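You operate a simulated robot arm through the tools that you are given. There is no shell and no other tool. Be economical: measure what you need, move in short steps, check, and stop when the job is done.

You run a simulated robot arm. Do the job below in one go: nothing can be reset, and whatever is moved stays where it is left.

JOB
Put the ring gauge from the gauge table on the blue back shelf. Take the part package from the gauge table and put it on the steel shelf. Put the pink tube plug on the steel shelf away on the top of the covering bench. Fetch the black-tube sample package and set it on the gauge table. Take the grease pad and put it in the open carton. Close the catch drawer. Put the blue-tube sample package on the outer hatch shelf. Take the red-tube sample package and put it on the front of the tube bench. Fetch the glue brush and stand it on the top of the covering bench. Put the grease tin on the drawer end of the steel bench away on the steel bench by the rack. Take the green grade tag from the drawer end of the steel bench and put it on the steel stand. Shut the green drawer. Take the tag marked "L 25" from the drawer end of the steel bench and leave it on the top of the covering bench. Pull the tag drawer open. The order is free. Set down upright: black-tube sample package, blue-tube sample package, red-tube sample package, glue brush, grade tag, tag.

It is judged by the outcome, as a careful person would: the job done as asked, and still so three seconds after it is handed in. It fails if anything else is knocked over, pushed out of place, dropped, spilled or broken.

ROBOT AND FRAMES
A 6-joint arm with a four-finger gripper on a trunk, on a base that drives. Base frame: it is fixed to the floor where the robot stands at the start and does not move with it; the origin is under the middle of the robot, x ahead of it, y to its left, z up. Readings come in cm, degrees, newtons and seconds.
With the tool pointing down near the work surface it reaches from about 16 to 92 cm from the robot's upright axis, wherever it stands. Its first joint turns from -166.0 to 166.0 degrees. Places, roughly: black-tube sample package [450, 300, 100]; blue back shelf (18x16 cm) [336, 478, 94]; blue-tube sample package [-350, -425, 100]; catch drawer [-420, -310, 80]; front of the tube bench (57x23 cm) [-496, -250, 86]; gauge table [120, 360, 90]; glue brush (6x4x9 cm) [-270, 340, 80]; grade tag [-275, 300, 75]; grease pad (5x4x9 cm) [-470, -270, 90]; grease tin (9x9x4 cm) [-290, 300, 80]; green drawer [-280, 270, 50]; open carton [-500, 75, 75]; outer hatch shelf [-150, -470, 90]; part package [150, 325, 100]; pink tube plug (7x7x6 cm) [230, 170, 80]; red-tube sample package [-325, -425, 75]; ring gauge [125, 350, 100]; steel bench by the rack [480, 290, 90]; steel shelf (88x20 cm) [254, 198, 74]; steel stand [-280, 40, 90]; tag [-275, 300, 75]; tag drawer [120, 360, 60]; top of the covering bench [-430, 180, 80]. Payload 3.43 kg.
The tool frame sits at the grasp point between the pads (the TCP): z along the fingers, y along the line on which they close. The tips reach 3 cm beyond it. Largest opening 12 cm; the body of the gripper starts 8.5 cm behind the TCP.
Orientation is told as [roll, pitch, yaw] about the base's x, y, z axes, in that order, counted from this pose: with the fingers straight down and closing along the base's y, the tool's x points along the base's -x, its y along +y and its z along -z.

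CONTROLS
- The arm moves only by the tool move_arm. Its argument "plan" is a list of rows, each a list of 7 numbers: the shift along the tool's x, y, z in cm, then the turn, a rotation vector about the tool's x, y, z in degrees, then the gripper command, from -1 (shut) to 1 (fully open), values between in proportion. In form: [[dx, dy, dz, rx, ry, rz, hand], ...]. A call has 1 to 12 rows; each row shifts and turns the commanded pose from where the row before left it, along the tool's axes as they then stand. Rows are played at 5 a second. More than 5 cm and 8.6 degrees between two rows, or a gripper value outside its range, and nothing of the call is played. A pose out of reach is approached as far as the arm can. The call stops where the force on the tool passes 40 N (or 10 N more than at its start, if that is more) or the arm is blocked; 0.2 s more then pass. Each finger halts on what it meets, pressing with about 23 N; the grip force reading is that of the motor and also rises with nothing between the fingers. The clock runs only during rows and for 0.2 s after the last one: add rows that do not move to give the fingers time. It gives the time, the measured TCP pose, the force on the tool (base axes), the opening and the grip force at its end, in the units of the frame above (readings bear some noise), with the torque about the TCP (base axes, N m) and any sound that the robot's microphone picked up.
- Cameras (640 x 400 px; columns grow to the right, rows downward): "scene" is now at [6.7, 18.11, 153.78]; the picture's right is [-0.23, -0.97, 0.00], its down [-0.53, 0.12, -0.84] and it looks along [0.82, -0.19, -0.54] (base axes); focal length 270 px, centre (320, 200). "wrist" rides on the gripper at [7.1, -1.7, -12.1] in the tool frame; the picture's right is [0.23, 0.97, 0.00], its down [-0.81, 0.19, -0.55] and it looks along [-0.54, 0.13, 0.83] (tool axes); focal length 275 px, centre (320, 200). There is no depth. A picture from a camera that has moved, and an enlarged one, comes with that camera's place and axes in the base frame and with its lens.
- get_image(camera): a new picture of that camera. The clock stands still meanwhile.
- slide_trunk(by): slides the trunk up (or, below 0, down) by that many cm; the arm and the scene camera ride with it, the base frame stays. It gives what a move gives, with no picture.
- base_move(legs): drives the robot by 1 to 6 legs, each [ahead, left, turn to the left] in cm, cm and degrees, along the robot's own axes; the way and the turn of a leg run together, so that a leg with both is an arc; at most 150 cm and 180 degrees a leg. The arm and the cameras ride along, it lands a little off, and it stops where it bumps. It gives what a move gives.
- aim_head(pan, tilt): turns the head with the scene camera to pan (to the left, within 120 degrees either way) and tilt (down, from -29 to 69), counted from straight ahead of the robot. It gives what a move gives.
- enlarge(camera, box): a new picture of the part [left, top, right, bottom] of that camera's present view, enlarged. The clock stands still meanwhile.
- sign_off(): hands the job in; it is judged then, once.

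Work in short steps. Places have to be worked out from the pictures, the camera data and where the tool is seen: move nearer, look again, correct. Check each grasp and each placing, and mend what went wrong. You have 592 turns and 374 pictures in all, those below and enlarged ones among them. Open the gripper and draw the arm clear of the work before you hand the job in, unless the task says otherwise; then end with one line.

The tools are called by a JSON object that holds its "method" and its "body". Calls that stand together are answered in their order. move_arm: Moves the arm, as the interface text tells. Its arguments: {"type":"object","properties":{"plan":{"type":"array","items":{"type":"array","items":{"type":"number"}}}},"required":["plan"]} The other tools are called the same way: slide_trunk (by) slides the trunk up or down; base_move (legs) drives the base; aim_head (pan, tilt) turns the head that bears the scene camera; get_image (camera) takes a picture; enlarge (camera, box) takes an enlarged picture of a part of a camera's view; sign_off () hands the job in.

At the start:

```text
time_s: 0.0
tool_pos: [54.52, -3.96, 110.74]
tcp_rot: [0.0, 0.0, 0.0]
wrist_force: [0.2, 0.6, 0.0]
torque: [0.0, -0.01, 0.01]
finger_gap: 11.97
grasp_force: 0.1
trunk travel left (down, up): [-10.0, 44.0]
robot x, y, heading: [-0.08, 0.1, 0.1]
head pan, tilt: [-13.1, 32.8]
```

scene: 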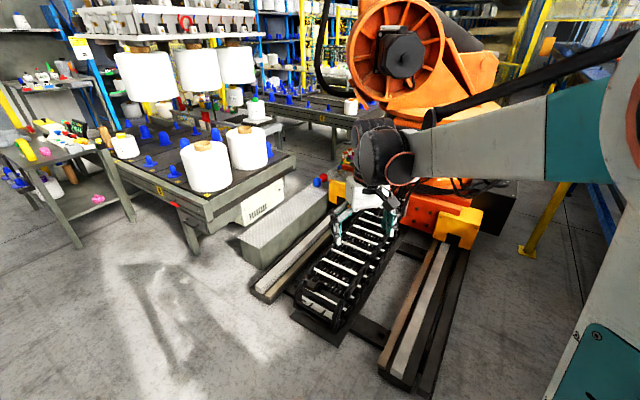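
wrist: 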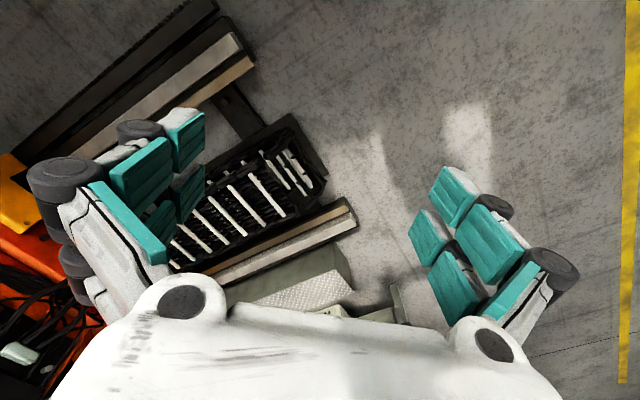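

The robot stands in a workshop; I start by looking around with the head to learn the layout.

{"method": "aim_head", "body": {"pan": 60, "tilt": 20}}

{"method": "get_image", "body": {"camera": "scene"}}

{"method": "aim_head", "body": {"pan": 120, "tilt": 20}}

{"method": "get_image", "body": {"camera": "scene"}}

{"method": "aim_head", "body": {"pan": -100, "tilt": 20}}

{"method": "get_image", "body": {"camera": "scene"}}

```text
time_s: 1.4
tool_pos: [54.72, -3.88, 110.79]
tcp_rot: [0.0, 0.0, 0.0]
wrist_force: [0.4, 0.4, 0.0]
torque: [-0.01, -0.01, -0.01]
finger_gap: 12.0
grasp_force: 0.1
trunk travel left (down, up): [-10.0, 44.0]
robot x, y, heading: [0.18, 0.17, 0.1]
head pan, tilt: [60.0, 20.0]
```

```text
371 pictures are left
camera scene: at [2.67, 28.2, 155.83], right [0.87, -0.5, 0.0], down [-0.17, -0.3, -0.94], along [0.47, 0.81, -0.34], focal length 270 px, centre (320, 200)
```

scene: 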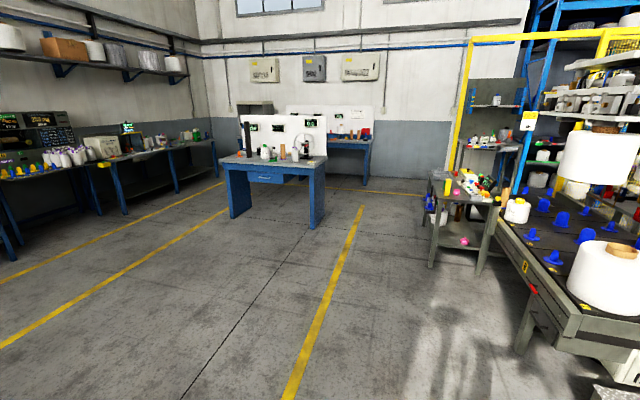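

```text
time_s: 2.8
tool_pos: [54.64, -3.79, 110.86]
tcp_rot: [0.1, 0.0, 0.1]
wrist_force: [-0.2, 0.2, -0.2]
torque: [0.03, 0.0, -0.03]
finger_gap: 12.0
grasp_force: 0.0
trunk travel left (down, up): [-10.0, 44.0]
robot x, y, heading: [0.0, -0.03, -0.1]
head pan, tilt: [120.0, 20.0]
```

```text
370 pictures are left
camera scene: at [-6.64, 28.2, 155.83], right [0.87, 0.5, 0.0], down [0.17, -0.3, -0.94], along [-0.47, 0.81, -0.34], focal length 270 px, centre (320, 200)
```

scene: 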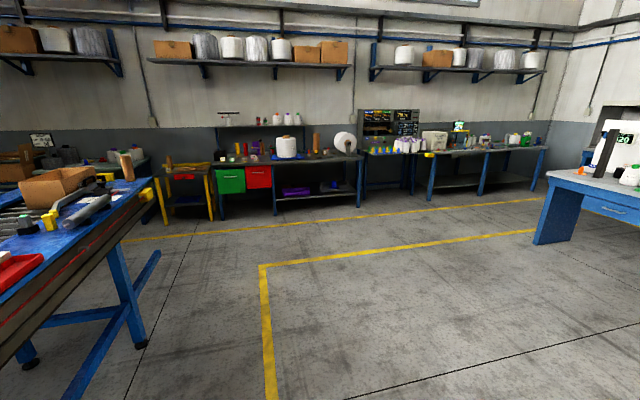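

```text
time_s: 5.9
tool_pos: [54.64, -3.88, 110.71]
tcp_rot: [0.0, 0.0, 0.0]
wrist_force: [0.6, 0.8, 0.6]
torque: [0.0, 0.04, 0.01]
finger_gap: 11.99
grasp_force: 0.1
trunk travel left (down, up): [-10.0, 44.0]
robot x, y, heading: [0.13, -0.19, -0.1]
head pan, tilt: [-100.0, 20.0]
```

```text
369 pictures are left
camera scene: at [-3.6, 10.96, 155.83], right [-0.98, 0.17, 0.0], down [0.06, 0.34, -0.94], along [-0.16, -0.93, -0.34], focal length 270 px, centre (320, 200)
```

scene: 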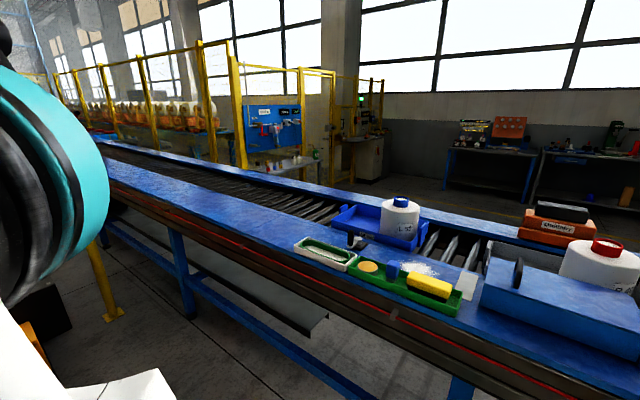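

Gauge table (blue, with drawer) is ahead-left. I turn left and drive toward it.

{"method": "base_move", "body": {"legs": [[0, 0, 65], [150, 0, 0], [0, 0, 25]]}}

{"method": "aim_head", "body": {"pan": 0, "tilt": 25}}

{"method": "get_image", "body": {"camera": "scene"}}

{"method": "aim_head", "body": {"pan": -70, "tilt": 25}}

{"method": "get_image", "body": {"camera": "scene"}}

{"method": "aim_head", "body": {"pan": 100, "tilt": 20}}

{"method": "get_image", "body": {"camera": "scene"}}

```text
time_s: 17.6
tool_pos: [67.04, 194.61, 110.67]
tcp_rot: [0.0, 0.0, 89.8]
wrist_force: [-0.6, -0.1, 0.0]
torque: [0.01, 0.0, -0.02]
finger_gap: 12.02
grasp_force: 0.0
trunk travel left (down, up): [-10.0, 44.0]
robot x, y, heading: [62.98, 139.7, 89.7]
head pan, tilt: [-100.0, 20.0]
```

```text
time_s: 19.4
tool_pos: [67.1, 194.66, 110.71]
tcp_rot: [0.0, 0.0, 90.0]
wrist_force: [0.0, -0.4, -0.8]
torque: [0.02, 0.0, -0.01]
finger_gap: 12.0
grasp_force: 0.1
trunk travel left (down, up): [-10.0, 44.0]
robot x, y, heading: [63.21, 140.07, 89.9]
head pan, tilt: [0.0, 25.0]
```

```text
368 pictures are left
camera scene: at [43.11, 147.46, 155.02], right [1.0, 0.0, 0.0], down [0.0, -0.42, -0.91], along [0.0, 0.91, -0.42], focal length 270 px, centre (320, 200)
```

scene: 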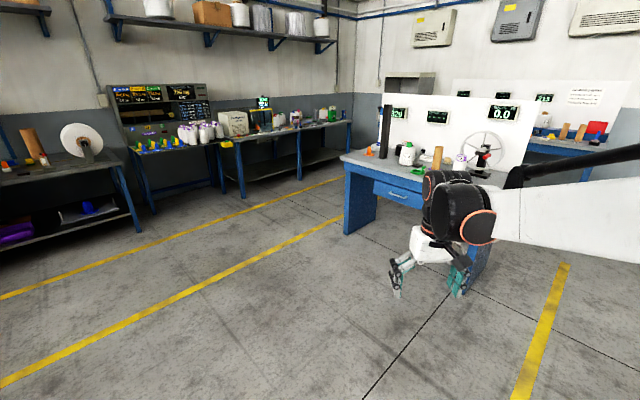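

```text
time_s: 20.8
tool_pos: [67.14, 194.68, 110.73]
tcp_rot: [0.0, 0.0, 89.9]
wrist_force: [-0.3, -0.7, 0.6]
torque: [0.0, 0.0, 0.0]
finger_gap: 11.99
grasp_force: 0.1
trunk travel left (down, up): [-10.0, 44.0]
robot x, y, heading: [62.87, 139.99, 89.9]
head pan, tilt: [-70.0, 25.0]
```

```text
367 pictures are left
camera scene: at [51.75, 141.39, 155.03], right [0.34, -0.94, 0.0], down [-0.4, -0.14, -0.91], along [0.85, 0.31, -0.42], focal length 270 px, centre (320, 200)
```

scene: 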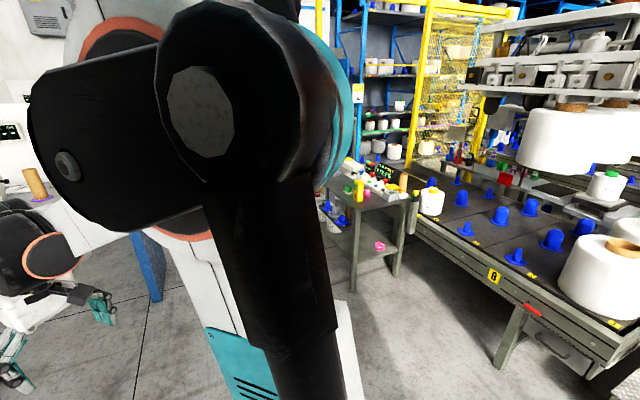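

```text
time_s: 23.4
tool_pos: [67.14, 194.64, 110.75]
tcp_rot: [0.0, 0.0, 89.8]
wrist_force: [1.1, 0.5, 0.7]
torque: [0.01, 0.0, 0.01]
finger_gap: 11.98
grasp_force: 0.1
trunk travel left (down, up): [-10.0, 44.0]
robot x, y, heading: [62.9, 140.22, 90.1]
head pan, tilt: [100.0, 20.0]
```

```text
366 pictures are left
camera scene: at [33.91, 136.65, 155.83], right [-0.17, 0.99, 0.0], down [0.34, 0.06, -0.94], along [-0.93, -0.16, -0.34], focal length 270 px, centre (320, 200)
```

scene: 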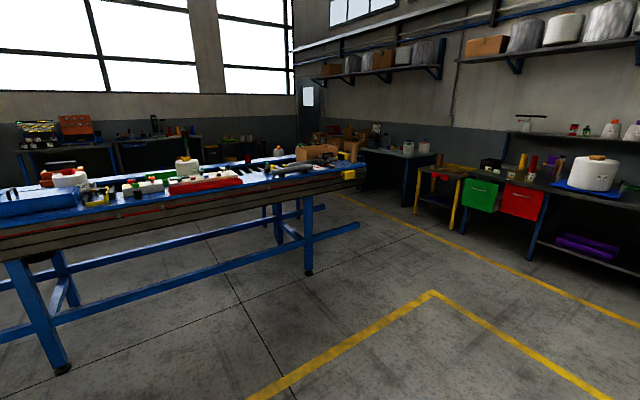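

Table front edge seems to be at y≈335, x≈80–160. I drive in front of it and look at it from above.

{"method": "slide_trunk", "body": {"by": 20}}

{"method": "base_move", "body": {"legs": [[0, -52, 0], [125, 0, 0]]}}

{"method": "aim_head", "body": {"pan": -15, "tilt": 45}}

{"method": "get_image", "body": {"camera": "scene"}}

{"method": "get_image", "body": {"camera": "wrist"}}

```text
time_s: 25.5
tool_pos: [67.08, 194.6, 130.72]
tcp_rot: [0.1, 0.1, 89.9]
wrist_force: [0.5, -0.1, 0.0]
torque: [0.02, 0.01, -0.04]
finger_gap: 11.99
grasp_force: 0.1
trunk travel left (down, up): [-30.0, 24.0]
robot x, y, heading: [62.74, 139.75, 90.0]
head pan, tilt: [100.0, 20.0]
```

```text
time_s: 34.4
tool_pos: [122.8, 316.37, 130.74]
tcp_rot: [0.0, 0.0, 88.6]
wrist_force: [-0.2, -0.2, 0.0]
torque: [-0.02, 0.01, 0.02]
finger_gap: 11.99
grasp_force: 0.0
trunk travel left (down, up): [-30.0, 24.0]
robot x, y, heading: [117.91, 262.1, 88.7]
head pan, tilt: [100.0, 20.0]
```

```text
time_s: 36.3
tool_pos: [122.95, 316.42, 130.88]
tcp_rot: [0.0, 0.0, 88.6]
wrist_force: [-0.3, 0.5, 0.0]
torque: [-0.02, -0.05, -0.02]
finger_gap: 12.0
grasp_force: 0.0
trunk travel left (down, up): [-30.0, 24.0]
robot x, y, heading: [117.61, 261.83, 88.5]
head pan, tilt: [-15.0, 45.0]
```

```text
365 pictures are left
camera scene: at [99.96, 268.34, 171.97], right [0.96, -0.28, 0.0], down [-0.2, -0.68, -0.71], along [0.2, 0.68, -0.71], focal length 270 px, centre (320, 200)
```

scene: 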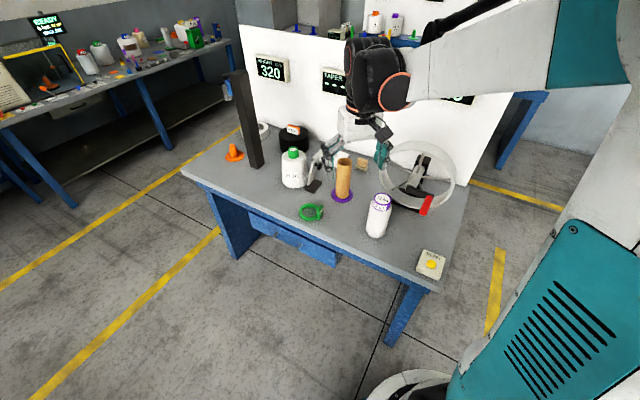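

```text
364 pictures are left
camera wrist: at [124.44, 309.25, 142.71], right [-0.98, -0.21, 0.0], down [-0.17, 0.82, 0.55], along [-0.11, 0.54, -0.83], focal length 275 px, centre (320, 200)
```

wrist: 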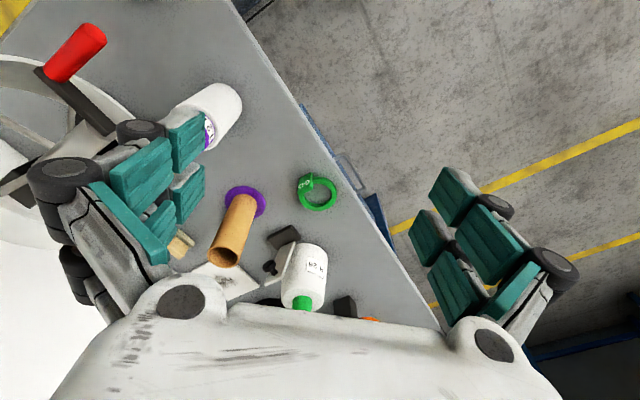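

I enlarge the table to identify ring gauge and part package.

{"method": "enlarge", "body": {"camera": "scene", "box": [200, 110, 480, 285]}}

```text
2.29 times, centred on (340, 198) of scene
camera zoom: at [99.96, 268.34, 171.97], right [0.96, -0.28, 0.0], down [-0.2, -0.68, -0.71], along [0.2, 0.68, -0.71], focal length 618 px, centre (274, 206)
```

zoom: 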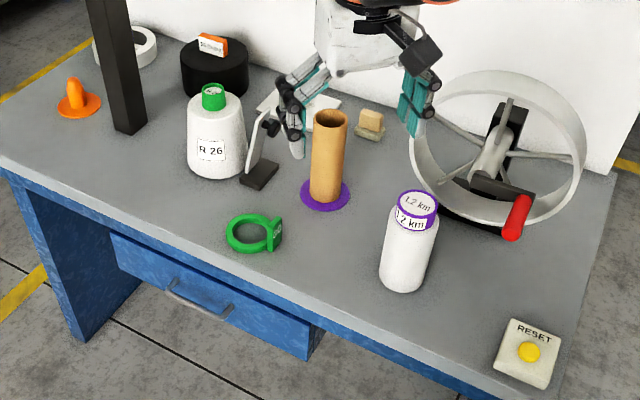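

Ring gauge (green ring) triangulates to about (118, 343, 88); part package is the "1.2 km" one near (141, 328). I move the tool above the ring's left wall and look with the wrist camera.

{"method": "move_arm", "body": {"plan": [[-3, 1, 2, 0, 0, 0, 1], [-3, 1, 2, 0, 0, 0, 1], [-3, 1, 2, 0, 0, 0, 1], [-3, 1, 2, 0, 0, 0, 1], [-3, 1, 2, 0, 0, 0, 1], [-3, 1, 2, 0, 0, 0, 1], [-3, 1, 2, 0, 0, 0, 1], [-3, 1, 2, 0, 0, 0, 1], [-2, 0, 2, 0, 0, 0, 1], [0, 0, 4, 0, 0, 0, 1], [0, 0, 3, 0, 0, 0, 1]]}}

{"method": "get_image", "body": {"camera": "wrist"}}

{"method": "get_image", "body": {"camera": "scene"}}

```text
time_s: 38.7
tool_pos: [115.73, 342.5, 105.52]
tcp_rot: [0.0, 0.0, 88.8]
wrist_force: [-0.2, 0.3, -0.1]
torque: [-0.02, 0.0, -0.01]
finger_gap: 11.99
grasp_force: 0.1
trunk travel left (down, up): [-30.0, 24.0]
robot x, y, heading: [117.86, 261.92, 88.8]
head pan, tilt: [-15.0, 45.0]
```

```text
362 pictures are left
camera wrist: at [117.21, 335.29, 117.46], right [-0.98, -0.21, 0.0], down [-0.17, 0.82, 0.55], along [-0.11, 0.54, -0.83], focal length 275 px, centre (320, 200)
```

wrist: 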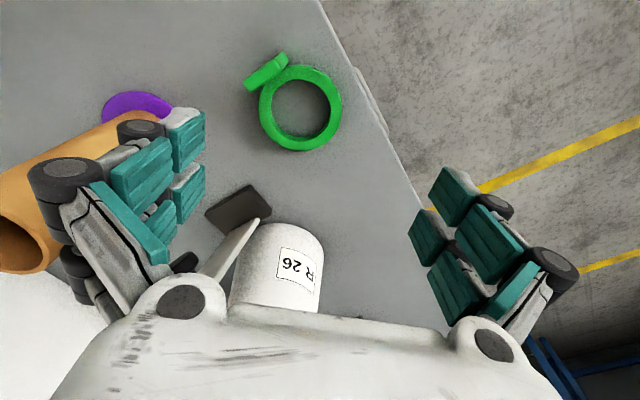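

```text
361 pictures are left
camera scene: at [99.96, 268.41, 171.96], right [0.96, -0.28, 0.0], down [-0.2, -0.68, -0.71], along [0.2, 0.68, -0.71], focal length 270 px, centre (320, 200)
```

scene: 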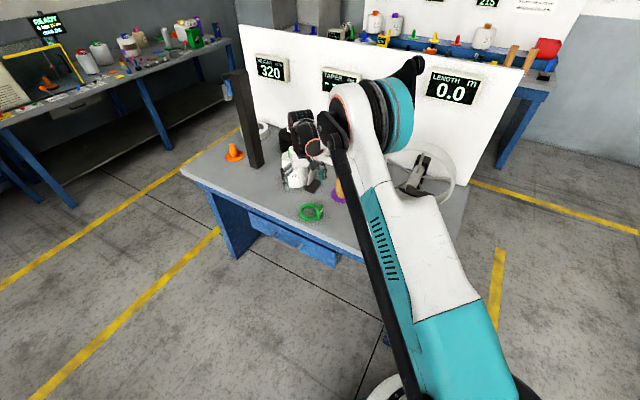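

The ring is ~8.6 cm across with centre (117.7, 343.4). I narrow the gripper to 5 cm and come down over its left wall.

{"method": "move_arm", "body": {"plan": [[-1, 1.7, 2, 0, 0, 0, -0.17], [0, 0, 4, 0, 0, 0, -0.17], [0, 0, 3, 0, 0, 0, -0.17], [0, 0, 0, 0, 0, 0, -0.17]]}}

{"method": "get_image", "body": {"camera": "wrist"}}

```text
time_s: 39.7
tool_pos: [113.75, 343.73, 96.7]
tcp_rot: [0.0, 0.0, 88.7]
wrist_force: [0.4, -0.4, -0.2]
torque: [-0.02, -0.01, -0.01]
finger_gap: 5.0
grasp_force: 0.0
trunk travel left (down, up): [-30.0, 24.0]
robot x, y, heading: [117.59, 262.02, 88.8]
head pan, tilt: [-15.0, 45.0]
```

```text
360 pictures are left
camera wrist: at [115.31, 336.53, 108.69], right [-0.98, -0.21, 0.0], down [-0.17, 0.82, 0.55], along [-0.11, 0.54, -0.83], focal length 275 px, centre (320, 200)
```

wrist: 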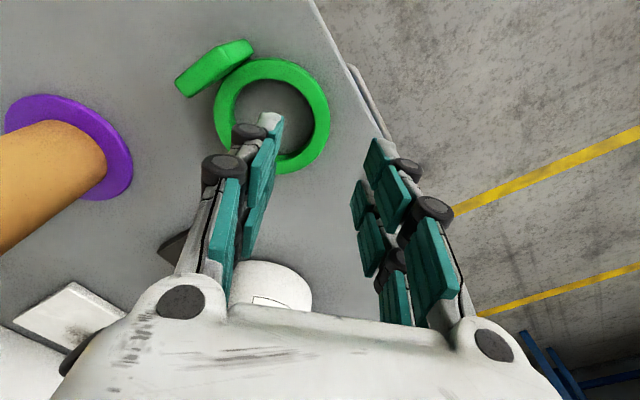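

Aligned: inner finger over the hole. Descend to TCP z≈90.4.

{"method": "move_arm", "body": {"plan": [[0, -0.3, 2, 0, 0, 0, -0.17], [0.2, 0, 2, 0, 0, 0, -0.17], [0, 0, 1.5, 0, 0, 0, -0.17], [0, 0, 0.8, 0, 0, 0, -0.17]]}}

{"method": "get_image", "body": {"camera": "wrist"}}

```text
time_s: 40.7
tool_pos: [114.09, 343.47, 90.55]
tcp_rot: [0.0, 0.0, 88.7]
wrist_force: [0.5, -0.4, -0.2]
torque: [-0.02, 0.0, 0.02]
finger_gap: 4.98
grasp_force: 0.0
trunk travel left (down, up): [-30.0, 24.0]
robot x, y, heading: [117.57, 261.81, 88.7]
head pan, tilt: [-15.0, 45.0]
```

```text
359 pictures are left
camera wrist: at [115.62, 336.34, 102.52], right [-0.98, -0.21, 0.0], down [-0.17, 0.82, 0.55], along [-0.11, 0.54, -0.83], focal length 275 px, centre (320, 200)
```

wrist: 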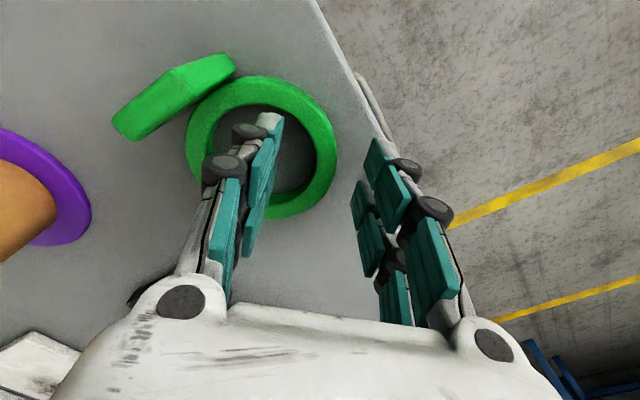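

Fingers straddle the wall; close and lift a bit.

{"method": "move_arm", "body": {"plan": [[0, 0, 0, 0, 0, 0, -1], [0, 0, 0, 0, 0, 0, -1], [0, 0, 0, 0, 0, 0, -1], [0, 0, -2, 0, 0, 0, -1], [0, 0, -4, 0, 0, 0, -1], [0, 0, -4, 0, 0, 0, -1]]}}

{"method": "get_image", "body": {"camera": "wrist"}}

```text
time_s: 42.1
tool_pos: [114.0, 343.73, 100.29]
tcp_rot: [0.0, 0.0, 88.7]
wrist_force: [0.7, -1.6, -0.1]
torque: [0.05, 0.0, -0.01]
finger_gap: 0.02
grasp_force: 22.8
trunk travel left (down, up): [-30.0, 24.0]
robot x, y, heading: [117.69, 262.08, 88.7]
head pan, tilt: [-15.0, 45.0]
```

```text
358 pictures are left
camera wrist: at [115.68, 336.52, 112.38], right [-0.98, -0.21, 0.0], down [-0.17, 0.82, 0.55], along [-0.11, 0.54, -0.83], focal length 275 px, centre (320, 200)
```

wrist: 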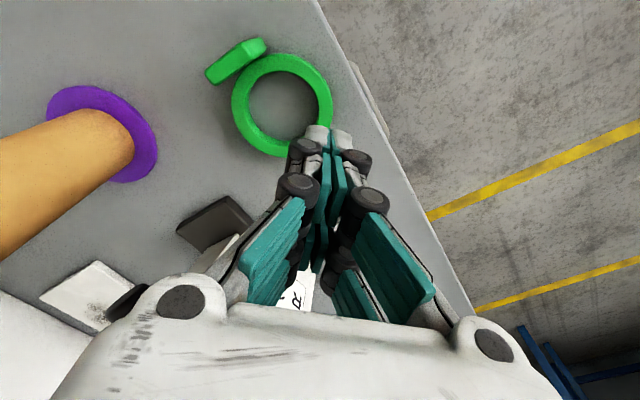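

Closed on nothing: the ring is lower than thought. I reopen and go down further, watching the force for table contact.

{"method": "move_arm", "body": {"plan": [[0, 0, 0, 0, 0, 0, -0.17], [0, 0, 0, 0, 0, 0, -0.17], [0, 0, 4, 0, 0, 0, -0.17], [0, 0, 4, 0, 0, 0, -0.17], [0, 0, 2, 0, 0, 0, -0.17], [0, 0, 0.5, 0, 0, 0, -0.17], [0, 0, 0.5, 0, 0, 0, -0.17], [0, 0, 0.5, 0, 0, 0, -0.17]]}}

{"method": "get_image", "body": {"camera": "wrist"}}

```text
time_s: 43.9
tool_pos: [113.98, 343.5, 88.85]
tcp_rot: [-0.1, 0.0, 88.6]
wrist_force: [0.0, 0.3, 2.2]
torque: [0.05, 0.04, 0.0]
finger_gap: 5.02
grasp_force: 0.0
trunk travel left (down, up): [-30.0, 24.0]
robot x, y, heading: [118.04, 261.93, 88.9]
head pan, tilt: [-15.0, 45.0]
```

```text
357 pictures are left
camera wrist: at [115.64, 336.3, 100.9], right [-0.98, -0.21, 0.0], down [-0.17, 0.82, 0.55], along [-0.11, 0.54, -0.83], focal length 275 px, centre (320, 200)
```

wrist: 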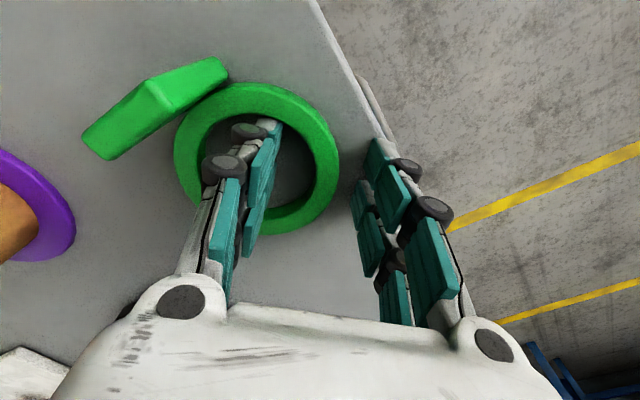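

A slight 2 N suggests near table contact (table ≈85.8). Close and lift.

{"method": "move_arm", "body": {"plan": [[0, 0, 0, 0, 0, 0, -1], [0, 0, 0, 0, 0, 0, -1], [0, 0, 0, 0, 0, 0, -1], [0, 0, -2, 0, 0, 0, -1], [0, 0, -4, 0, 0, 0, -1], [0, 0, -4, 0, 0, 0, -1]]}}

{"method": "get_image", "body": {"camera": "wrist"}}

```text
time_s: 45.3
tool_pos: [113.99, 343.52, 98.84]
tcp_rot: [0.0, 0.0, 88.6]
wrist_force: [1.2, 0.3, -0.6]
torque: [0.04, 0.02, -0.01]
finger_gap: 2.08
grasp_force: 22.6
trunk travel left (down, up): [-30.0, 24.0]
robot x, y, heading: [117.73, 261.49, 88.7]
head pan, tilt: [-15.0, 45.0]
```

```text
356 pictures are left
camera wrist: at [115.57, 336.33, 110.86], right [-0.98, -0.21, 0.0], down [-0.17, 0.82, 0.55], along [-0.11, 0.54, -0.83], focal length 275 px, centre (320, 200)
```

wrist: 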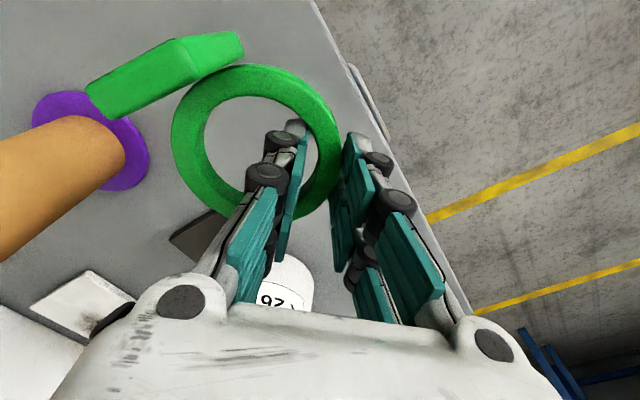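

Ring is held (2.08 cm). I lift and retract, then look for the blue back shelf toward (336, 478).

{"method": "move_arm", "body": {"plan": [[0, 0, -5, 0, 0, 0, -1], [0, 0, -5, 0, 0, 0, -1], [0, 0, -5, 0, 0, 0, -1], [0, 0, -5, 0, 0, 0, -1], [5, -1, 0, 0, 0, 0, -1], [5, -1, 0, 0, 0, 0, -1], [5, -1, 0, 0, 0, 0, -1], [5, -1, 0, 0, 0, 0, -1], [5, -1, 0, 0, 0, 0, -1], [3, 0, 0, 0, 0, 0, -1]]}}

{"method": "aim_head", "body": {"pan": -45, "tilt": 15}}

{"method": "get_image", "body": {"camera": "scene"}}

```text
refused: row 5 steps farther than a row can; nothing moved
```

```text
time_s: 46.3
tool_pos: [114.1, 343.54, 98.85]
tcp_rot: [0.0, 0.0, 88.7]
wrist_force: [0.2, 0.2, -2.1]
torque: [0.02, 0.02, 0.02]
finger_gap: 2.08
grasp_force: 22.7
trunk travel left (down, up): [-30.0, 24.0]
robot x, y, heading: [117.7, 261.93, 88.6]
head pan, tilt: [-45.0, 15.0]
```

```text
355 pictures are left
camera scene: at [104.43, 267.03, 176.64], right [0.69, -0.72, 0.0], down [-0.19, -0.18, -0.97], along [0.7, 0.67, -0.26], focal length 270 px, centre (320, 200)
```

scene: 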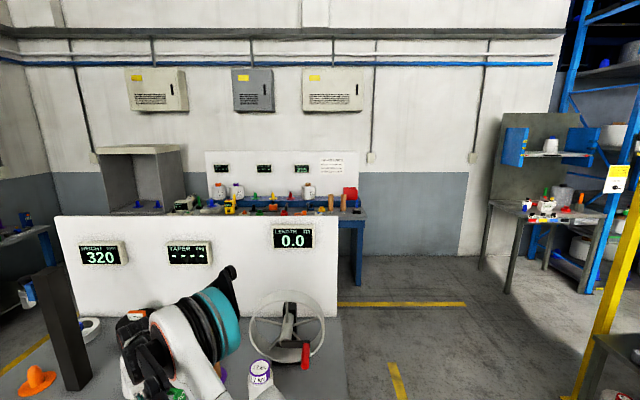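

The blue back shelf should be the ledge on the bench behind the gauge table. I lift, retract with the ring, then drive around the right side of the gauge table.

{"method": "move_arm", "body": {"plan": [[0, 0, -5, 0, 0, 0, -1], [0, 0, -5, 0, 0, 0, -1], [0, 0, -5, 0, 0, 0, -1], [0, 0, -5, 0, 0, 0, -1], [4.5, -1, 0, 0, 0, 0, -1], [4.5, -1, 0, 0, 0, 0, -1], [4.5, -1, 0, 0, 0, 0, -1], [4.5, -1, 0, 0, 0, 0, -1], [4.5, -1, 0, 0, 0, 0, -1], [4.5, 0, 0, 0, 0, 0, -1]]}}

{"method": "base_move", "body": {"legs": [[-35, 0, 0], [0, 0, -64.7], [118, 0, 0], [0, 0, 43]]}}

{"method": "aim_head", "body": {"pan": -20, "tilt": 15}}

{"method": "get_image", "body": {"camera": "scene"}}

```text
time_s: 48.5
tool_pos: [118.51, 316.03, 118.91]
tcp_rot: [0.1, 0.0, 88.6]
wrist_force: [0.8, 0.3, -1.2]
torque: [0.07, 0.06, -0.05]
finger_gap: 2.08
grasp_force: 22.9
trunk travel left (down, up): [-30.0, 24.0]
robot x, y, heading: [117.73, 261.96, 88.4]
head pan, tilt: [-45.0, 15.0]
```

```text
time_s: 61.3
tool_pos: [248.7, 331.52, 118.85]
tcp_rot: [0.0, 0.0, 68.3]
wrist_force: [-0.1, 0.4, -1.2]
torque: [0.01, 0.08, -0.04]
finger_gap: 2.09
grasp_force: 22.9
trunk travel left (down, up): [-30.0, 24.0]
robot x, y, heading: [229.32, 281.01, 68.3]
head pan, tilt: [-45.0, 15.0]
```

```text
time_s: 62.2
tool_pos: [248.89, 331.51, 118.86]
tcp_rot: [-0.1, 0.0, 68.3]
wrist_force: [-0.5, 0.2, -1.2]
torque: [0.04, 0.03, 0.01]
finger_gap: 2.06
grasp_force: 23.3
trunk travel left (down, up): [-30.0, 24.0]
robot x, y, heading: [229.19, 280.71, 68.3]
head pan, tilt: [-20.0, 15.0]
```

```text
354 pictures are left
camera scene: at [216.06, 293.49, 176.65], right [0.75, -0.67, 0.0], down [-0.17, -0.19, -0.97], along [0.64, 0.72, -0.26], focal length 270 px, centre (320, 200)
```

scene: 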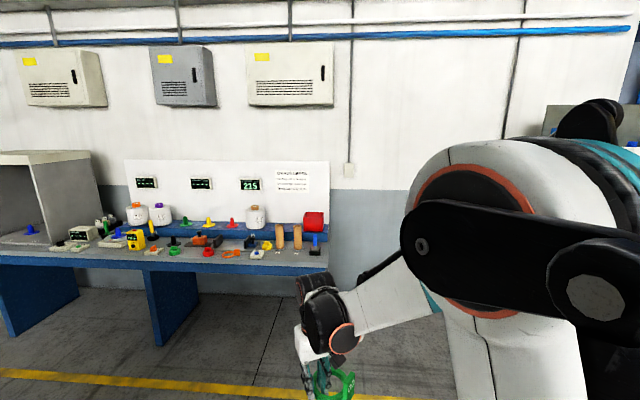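

Free zone on the blue back shelf lies between the white package and the red cup, around (335, 474). I drive closer facing the bench (heading ≈50°).

{"method": "base_move", "body": {"legs": [[125, 5.7, 0], [0, 0, -18]]}}

{"method": "aim_head", "body": {"pan": -5, "tilt": 40}}

{"method": "get_image", "body": {"camera": "scene"}}

```text
time_s: 69.7
tool_pos: [304.29, 444.25, 118.74]
tcp_rot: [0.0, 0.0, 50.9]
wrist_force: [0.3, -0.1, -1.7]
torque: [0.09, 0.04, 0.01]
finger_gap: 2.06
grasp_force: 23.1
trunk travel left (down, up): [-30.0, 24.0]
robot x, y, heading: [270.26, 401.59, 50.8]
head pan, tilt: [-20.0, 15.0]
```

```text
time_s: 70.5
tool_pos: [304.29, 444.22, 118.92]
tcp_rot: [0.0, -0.1, 50.8]
wrist_force: [0.1, 0.8, -1.2]
torque: [0.04, 0.03, 0.01]
finger_gap: 2.04
grasp_force: 23.1
trunk travel left (down, up): [-30.0, 24.0]
robot x, y, heading: [270.55, 401.7, 51.3]
head pan, tilt: [-5.0, 40.0]
```

```text
353 pictures are left
camera scene: at [259.49, 419.09, 172.7], right [0.72, -0.7, 0.0], down [-0.45, -0.46, -0.77], along [0.53, 0.55, -0.64], focal length 270 px, centre (320, 200)
```

scene: 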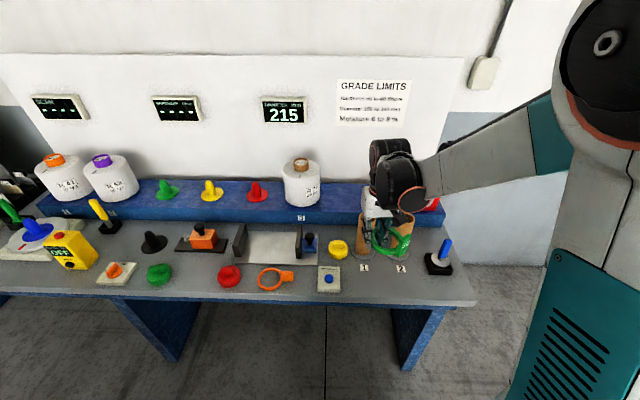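

I move 16 cm further ahead (axis then ≈84 cm from the shelf) and raise the tool to look down on the shelf with the wrist camera.

{"method": "base_move", "body": {"legs": [[15, 0, 0]]}}

{"method": "move_arm", "body": {"plan": [[-4.5, 0, -1, 0, 0, 0, -1], [-4.5, 0, -1, 0, 0, 0, -1], [-4, 0, 0, 0, 0, 0, -1]]}}

{"method": "get_image", "body": {"camera": "wrist"}}

{"method": "get_image", "body": {"camera": "scene"}}

```text
time_s: 71.9
tool_pos: [313.65, 456.36, 118.78]
tcp_rot: [-0.2, 0.1, 51.1]
wrist_force: [1.3, 0.8, -2.0]
torque: [0.05, 0.08, 0.01]
finger_gap: 2.03
grasp_force: 22.9
trunk travel left (down, up): [-30.0, 24.0]
robot x, y, heading: [279.99, 413.59, 51.2]
head pan, tilt: [-5.0, 40.0]
```

```text
time_s: 72.7
tool_pos: [321.47, 466.42, 120.86]
tcp_rot: [0.0, 0.0, 51.1]
wrist_force: [-0.9, 1.5, -2.1]
torque: [0.03, 0.09, 0.0]
finger_gap: 2.06
grasp_force: 22.9
trunk travel left (down, up): [-30.0, 24.0]
robot x, y, heading: [279.75, 413.15, 51.2]
head pan, tilt: [-5.0, 40.0]
```

```text
352 pictures are left
camera wrist: at [318.46, 459.89, 132.78], right [-0.9, 0.43, 0.0], down [0.36, 0.75, 0.55], along [0.24, 0.5, -0.83], focal length 275 px, centre (320, 200)
```

wrist: 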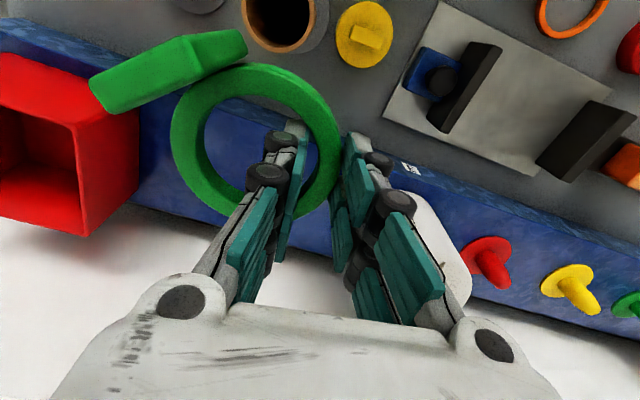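

```text
351 pictures are left
camera scene: at [269.07, 431.01, 172.67], right [0.72, -0.69, 0.0], down [-0.45, -0.47, -0.76], along [0.53, 0.55, -0.64], focal length 270 px, centre (320, 200)
```

scene: 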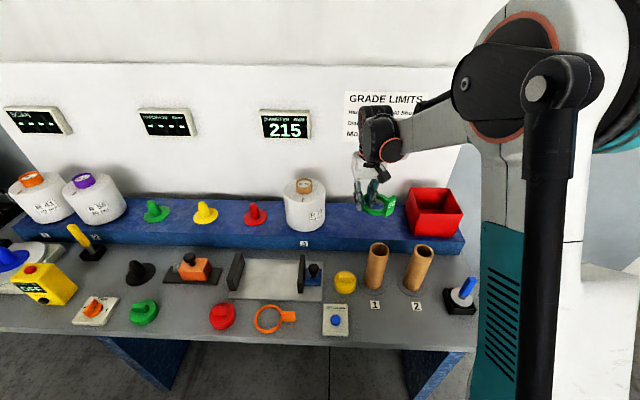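

Shelf top ≈91.5 (from plug base); free spot centre ≈(340, 478). I move over it and descend to z≈100 first.

{"method": "move_arm", "body": {"plan": [[-4.3, -0.6, 0, 0, 0, 0, -1], [-4.3, -0.6, 0, 0, 0, 0, -1], [-4.3, -0.6, 0, 0, 0, 0, -1], [-4.3, -0.7, 0, 0, 0, 0, -1], [-3.9, -0.7, 0, 0, 0, 0, -1], [0, 0, 4, 0, 0, 0, -1], [0, 0, 4, 0, 0, 0, -1], [0, 0, 4, 0, 0, 0, -1], [0, 0, 4, 0, 0, 0, -1], [0, 0, 4, 0, 0, 0, -1]]}}

{"method": "get_image", "body": {"camera": "wrist"}}

{"method": "get_image", "body": {"camera": "scene"}}

```text
time_s: 74.9
tool_pos: [337.62, 480.95, 100.95]
tcp_rot: [0.0, 0.0, 51.2]
wrist_force: [0.3, 0.8, -1.1]
torque: [0.08, 0.01, -0.04]
finger_gap: 2.08
grasp_force: 22.4
trunk travel left (down, up): [-30.0, 24.0]
robot x, y, heading: [280.12, 413.99, 51.2]
head pan, tilt: [-5.0, 40.0]
```

```text
350 pictures are left
camera wrist: at [334.47, 474.38, 112.81], right [-0.9, 0.43, 0.0], down [0.36, 0.75, 0.55], along [0.24, 0.5, -0.83], focal length 275 px, centre (320, 200)
```

wrist: 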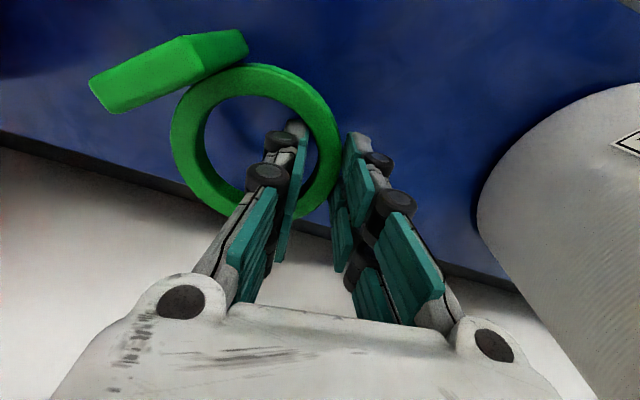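

```text
349 pictures are left
camera scene: at [269.05, 430.96, 172.68], right [0.72, -0.69, 0.0], down [-0.45, -0.46, -0.77], along [0.53, 0.55, -0.64], focal length 270 px, centre (320, 200)
```

scene: 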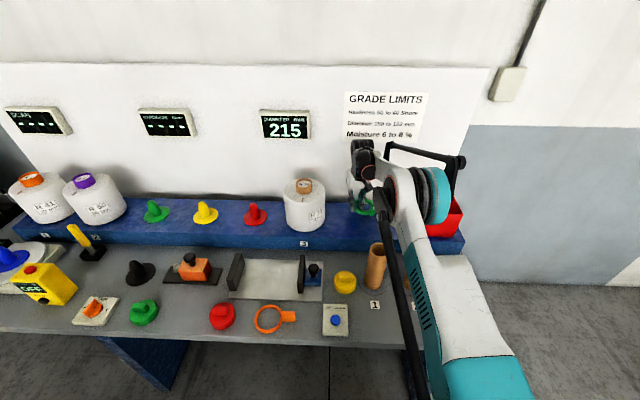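

Well placed. Lower to the shelf gently.

{"method": "move_arm", "body": {"plan": [[-0.5, 0, 3, 0, 0, 0, -1], [0, 0, 2, 0, 0, 0, -1], [0, 0, 0.5, 0, 0, 0, -1], [0, 0, 0.5, 0, 0, 0, -1], [0, 0, 0, 0, 0, 0, -1]]}}

{"method": "get_image", "body": {"camera": "wrist"}}

```text
time_s: 75.5
tool_pos: [337.94, 481.38, 97.01]
tcp_rot: [0.0, -0.3, 51.2]
wrist_force: [-4.6, -6.8, 15.2]
torque: [-0.33, 0.48, 0.06]
finger_gap: 2.07
grasp_force: 22.7
trunk travel left (down, up): [-30.0, 24.0]
robot x, y, heading: [279.52, 413.66, 51.2]
head pan, tilt: [-5.0, 40.0]
stopped in row 2: the force on the tool passed its limit at 68 N (the readings are from after the stop); the commanded pose is now the measured one
```

```text
348 pictures are left
camera wrist: at [334.79, 474.69, 108.87], right [-0.9, 0.43, 0.0], down [0.36, 0.75, 0.56], along [0.24, 0.5, -0.83], focal length 275 px, centre (320, 200)
```

wrist: 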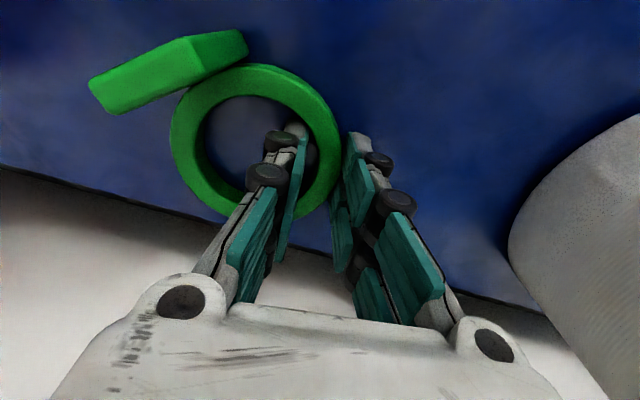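

Shelf contact: shelf top is 94.0 as listed. Relieve, open to 5 cm, rise.

{"method": "move_arm", "body": {"plan": [[0, 0, -0.2, 0, 0, 0, -1], [0, 0, 0, 0, 0, 0, -0.3], [0, 0, 0, 0, 0, 0, -0.2], [0, 0, 0, 0, 0, 0, -0.2], [0, 0, -3, 0, 0, 0, -0.2], [0, 0, -4, 0, 0, 0, -0.2], [0, 0, -4, 0, 0, 0, -0.2], [0, 0, -4, 0, 0, 0, -0.2], [0, 0, -4, 0, 0, 0, -0.2], [4.5, 0, 0, 0, 0, 0, -0.2], [4.5, 0, 0, 0, 0, 0, -0.2], [4.5, 0, 0, 0, 0, 0, -0.2]]}}

{"method": "get_image", "body": {"camera": "scene"}}

```text
time_s: 78.1
tool_pos: [329.55, 470.71, 115.84]
tcp_rot: [-0.1, -0.4, 51.1]
wrist_force: [-0.6, -0.8, -0.1]
torque: [0.04, -0.03, 0.01]
finger_gap: 4.81
grasp_force: 0.1
trunk travel left (down, up): [-30.0, 24.0]
robot x, y, heading: [279.89, 413.51, 51.2]
head pan, tilt: [-5.0, 40.0]
```

```text
347 pictures are left
camera scene: at [268.9, 430.79, 172.7], right [0.72, -0.69, 0.0], down [-0.44, -0.46, -0.77], along [0.53, 0.55, -0.64], focal length 270 px, centre (320, 200)
```

scene: 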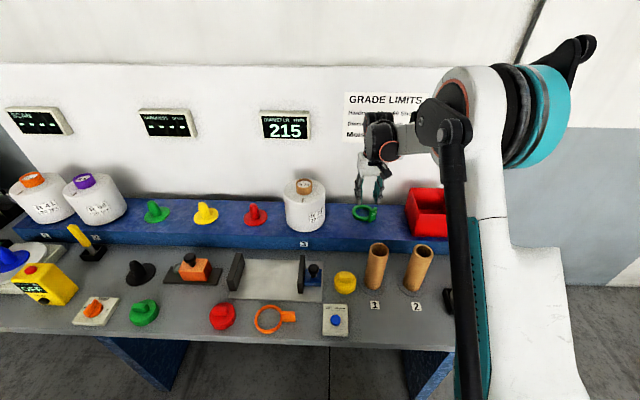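

Ring gauge placed. Retract further and look toward the rack bench for the black-tube package.

{"method": "move_arm", "body": {"plan": [[4.5, 0, 0, 0, 0.4, 0, 0], [4.5, 0, 0, 0, 0, 0, 1], [4.5, 0, 0, 0, 0, 0, 1], [0, 0, -3, 0, 0, 0, 1]]}}

{"method": "base_move", "body": {"legs": [[-35, 0, 0], [0, 0, -85]]}}

{"method": "aim_head", "body": {"pan": 0, "tilt": 25}}

{"method": "get_image", "body": {"camera": "scene"}}

```text
time_s: 79.1
tool_pos: [321.08, 460.17, 118.87]
tcp_rot: [0.0, 0.1, 51.1]
wrist_force: [0.2, -0.5, -0.1]
torque: [0.03, 0.01, 0.0]
finger_gap: 12.04
grasp_force: 0.1
trunk travel left (down, up): [-30.0, 24.0]
robot x, y, heading: [280.25, 413.52, 51.0]
head pan, tilt: [-5.0, 40.0]
```

```text
time_s: 85.1
tool_pos: [306.6, 347.56, 118.92]
tcp_rot: [0.0, 0.1, -36.5]
wrist_force: [-0.8, 0.0, 0.3]
torque: [-0.01, -0.01, 0.02]
finger_gap: 12.03
grasp_force: 0.0
trunk travel left (down, up): [-30.0, 24.0]
robot x, y, heading: [258.55, 386.73, -36.4]
head pan, tilt: [-5.0, 40.0]
```

```text
time_s: 85.8
tool_pos: [306.7, 347.51, 118.82]
tcp_rot: [0.1, 0.1, -36.5]
wrist_force: [0.3, -0.6, -0.7]
torque: [0.0, 0.02, 0.0]
finger_gap: 11.99
grasp_force: 0.0
trunk travel left (down, up): [-30.0, 24.0]
robot x, y, heading: [258.7, 386.78, -36.7]
head pan, tilt: [0.0, 25.0]
```

```text
346 pictures are left
camera scene: at [276.02, 398.72, 175.02], right [-0.59, -0.8, 0.0], down [-0.34, 0.25, -0.91], along [0.73, -0.54, -0.42], focal length 270 px, centre (320, 200)
```

scene: 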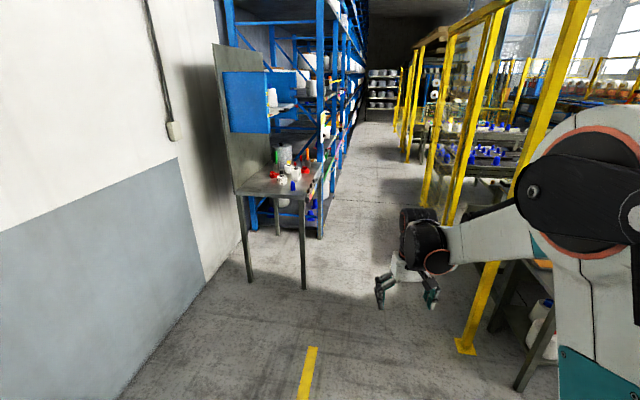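

The rack bench is ahead. I zoom in on it.

{"method": "enlarge", "body": {"camera": "scene", "box": [210, 60, 350, 220]}}

```text
2.50 times, centred on (280, 140) of scene
camera zoom: at [276.02, 398.72, 175.02], right [-0.59, -0.8, 0.0], down [-0.34, 0.25, -0.91], along [0.73, -0.54, -0.42], focal length 676 px, centre (420, 350)
```

zoom: 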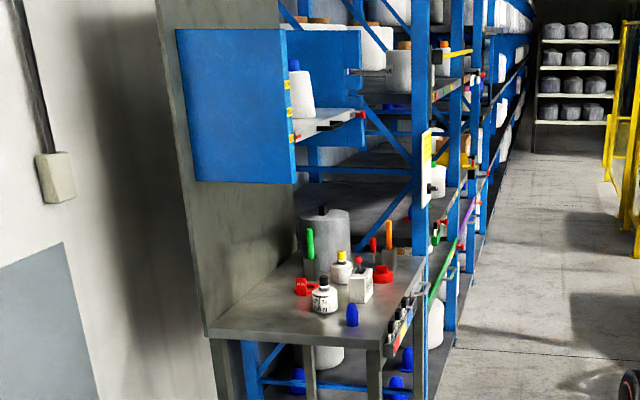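

Candidate is the small package with black top near (470, 296). I drive along the aisle to the bench front and face it.

{"method": "base_move", "body": {"legs": [[0, 0, -7.5], [105, 0, 0], [105, 0, 0], [0, 0, 88]]}}

{"method": "aim_head", "body": {"pan": -5, "tilt": 40}}

{"method": "get_image", "body": {"camera": "scene"}}

{"method": "get_image", "body": {"camera": "wrist"}}

```text
time_s: 100.7
tool_pos: [462.71, 281.34, 118.75]
tcp_rot: [0.0, 0.0, 43.3]
wrist_force: [-0.5, -0.6, -0.4]
torque: [0.0, -0.02, 0.0]
finger_gap: 12.01
grasp_force: 0.0
trunk travel left (down, up): [-30.0, 24.0]
robot x, y, heading: [415.42, 240.91, 43.2]
head pan, tilt: [0.0, 25.0]
```

```text
time_s: 101.5
tool_pos: [462.67, 281.35, 118.79]
tcp_rot: [0.0, 0.1, 43.3]
wrist_force: [-0.6, -0.7, 0.0]
torque: [-0.02, 0.02, 0.02]
finger_gap: 11.99
grasp_force: 0.1
trunk travel left (down, up): [-30.0, 24.0]
robot x, y, heading: [415.3, 240.79, 43.3]
head pan, tilt: [-5.0, 40.0]
```

```text
344 pictures are left
camera scene: at [406.92, 259.35, 172.7], right [0.62, -0.79, 0.0], down [-0.5, -0.4, -0.77], along [0.6, 0.47, -0.64], focal length 270 px, centre (320, 200)
```

scene: 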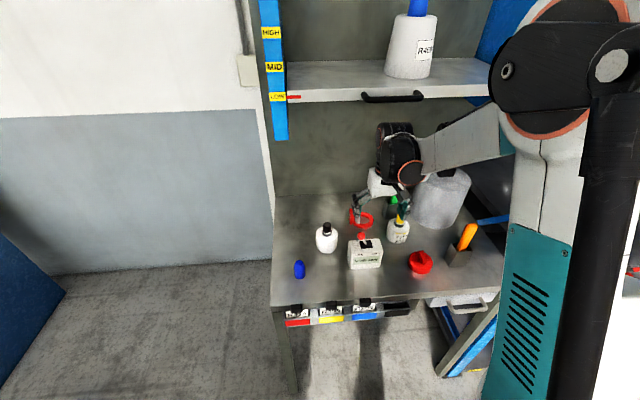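

```text
343 pictures are left
camera wrist: at [458.66, 275.18, 130.8], right [-0.83, 0.55, 0.0], down [0.46, 0.7, 0.55], along [0.3, 0.46, -0.83], focal length 275 px, centre (320, 200)
```

wrist: 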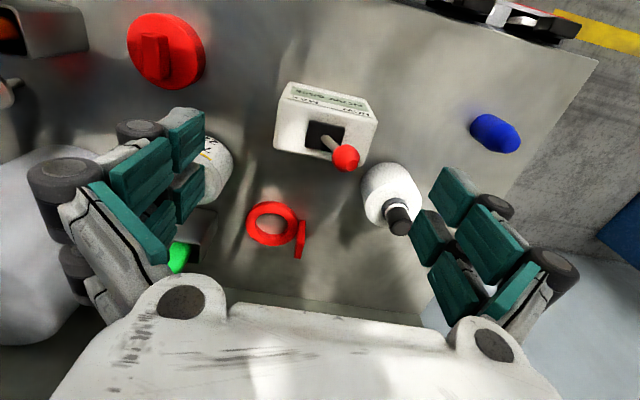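

The black-tube sample triangulates to (462.4, 299.8, ~96). I zoom to see its shape.

{"method": "enlarge", "body": {"camera": "scene", "box": [280, 190, 480, 315]}}

```text
3.20 times, centred on (380, 252) of scene
camera zoom: at [406.92, 259.35, 172.7], right [0.62, -0.79, 0.0], down [-0.5, -0.4, -0.77], along [0.6, 0.47, -0.64], focal length 865 px, centre (128, 32)
```

zoom: 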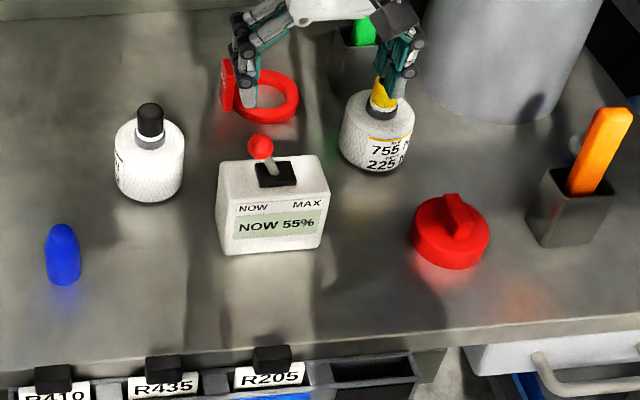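

Body ≈8.3 cm wide, top ≈104, bench ≈90. I move over the package and check with the wrist camera.

{"method": "move_arm", "body": {"plan": [[-3.3, 3.3, 0, 0, 0, 0, 0.75], [-3.3, 3.3, 0, 0, 0, 0, 0.75], [-3.2, 3.4, 0, 0, 0, 0, 0.75], [-3.2, 3.4, 0, 0, 0, 0, 0.75], [0, 0, 3, 0, 0, 0, 0.75]]}}

{"method": "get_image", "body": {"camera": "wrist"}}

{"method": "enlarge", "body": {"camera": "scene", "box": [280, 150, 440, 275]}}

```text
time_s: 102.7
tool_pos: [462.98, 299.76, 115.66]
tcp_rot: [0.0, 0.1, 43.3]
wrist_force: [0.3, -0.1, 0.1]
torque: [-0.01, -0.01, 0.02]
finger_gap: 10.49
grasp_force: 0.1
trunk travel left (down, up): [-30.0, 24.0]
robot x, y, heading: [415.55, 240.6, 43.3]
head pan, tilt: [-5.0, 40.0]
```

```text
341 pictures are left
camera wrist: at [459.01, 293.67, 127.69], right [-0.83, 0.55, 0.0], down [0.46, 0.7, 0.55], along [0.3, 0.46, -0.83], focal length 275 px, centre (320, 200)
```

wrist: 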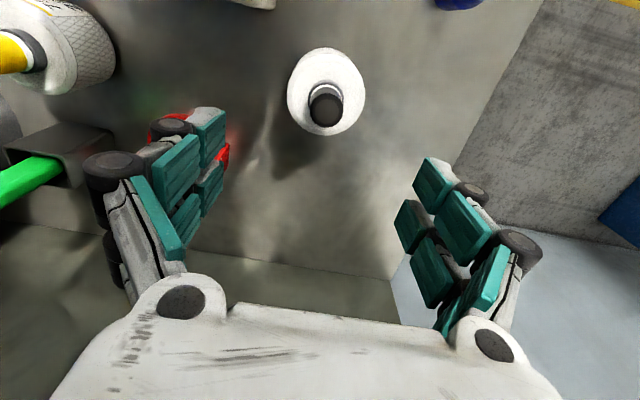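

```text
3.20 times, centred on (360, 212) of scene
camera zoom: at [406.95, 259.35, 172.69], right [0.62, -0.79, 0.0], down [-0.5, -0.4, -0.77], along [0.6, 0.47, -0.64], focal length 865 px, centre (192, 160)
```

zoom: 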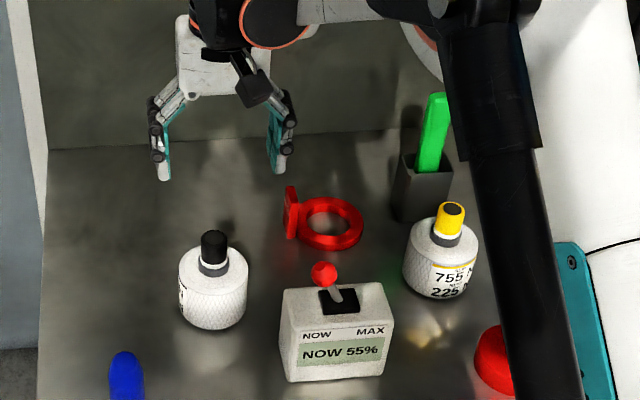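

Tube axis at (462.1, 299.6), top at 104. I correct and descend so the palm stays above the tube (TCP 97.3).

{"method": "move_arm", "body": {"plan": [[0.8, 0.45, 3, 0, 0, 0, 0.75], [0, 0, 4, 0, 0, 0, 0.75], [0, 0, 4, 0, 0, 0, 0.75], [0, 0, 4, 0, 0, 0, 0.75], [0, 0, 2, 0, 0, 0, 0.75], [0, 0, 1.2, 0, 0, 0, 0.75]]}}

{"method": "get_image", "body": {"camera": "wrist"}}

{"method": "enlarge", "body": {"camera": "scene", "box": [280, 150, 440, 275]}}

```text
time_s: 104.1
tool_pos: [461.78, 299.59, 97.44]
tcp_rot: [0.0, 0.1, 43.2]
wrist_force: [0.2, 0.3, 0.1]
torque: [-0.01, -0.02, 0.0]
finger_gap: 10.5
grasp_force: 0.0
trunk travel left (down, up): [-30.0, 24.0]
robot x, y, heading: [415.48, 240.78, 43.3]
head pan, tilt: [-5.0, 40.0]
```

```text
339 pictures are left
camera wrist: at [457.91, 293.62, 109.49], right [-0.83, 0.55, 0.0], down [0.46, 0.7, 0.55], along [0.3, 0.46, -0.83], focal length 275 px, centre (320, 200)
```

wrist: 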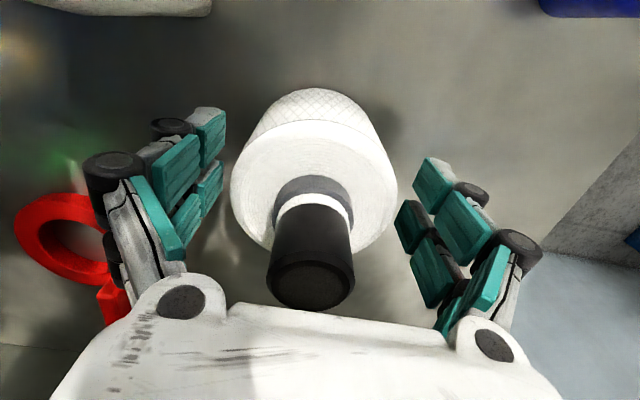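

```text
3.20 times, centred on (360, 212) of scene
camera zoom: at [406.93, 259.36, 172.69], right [0.62, -0.79, 0.0], down [-0.5, -0.4, -0.77], along [0.6, 0.47, -0.64], focal length 865 px, centre (192, 160)
```

zoom: 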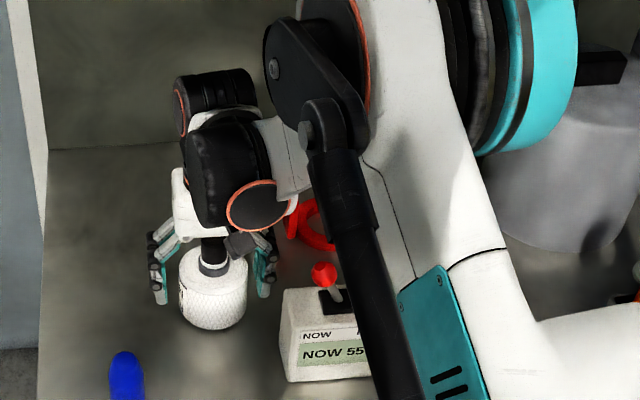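

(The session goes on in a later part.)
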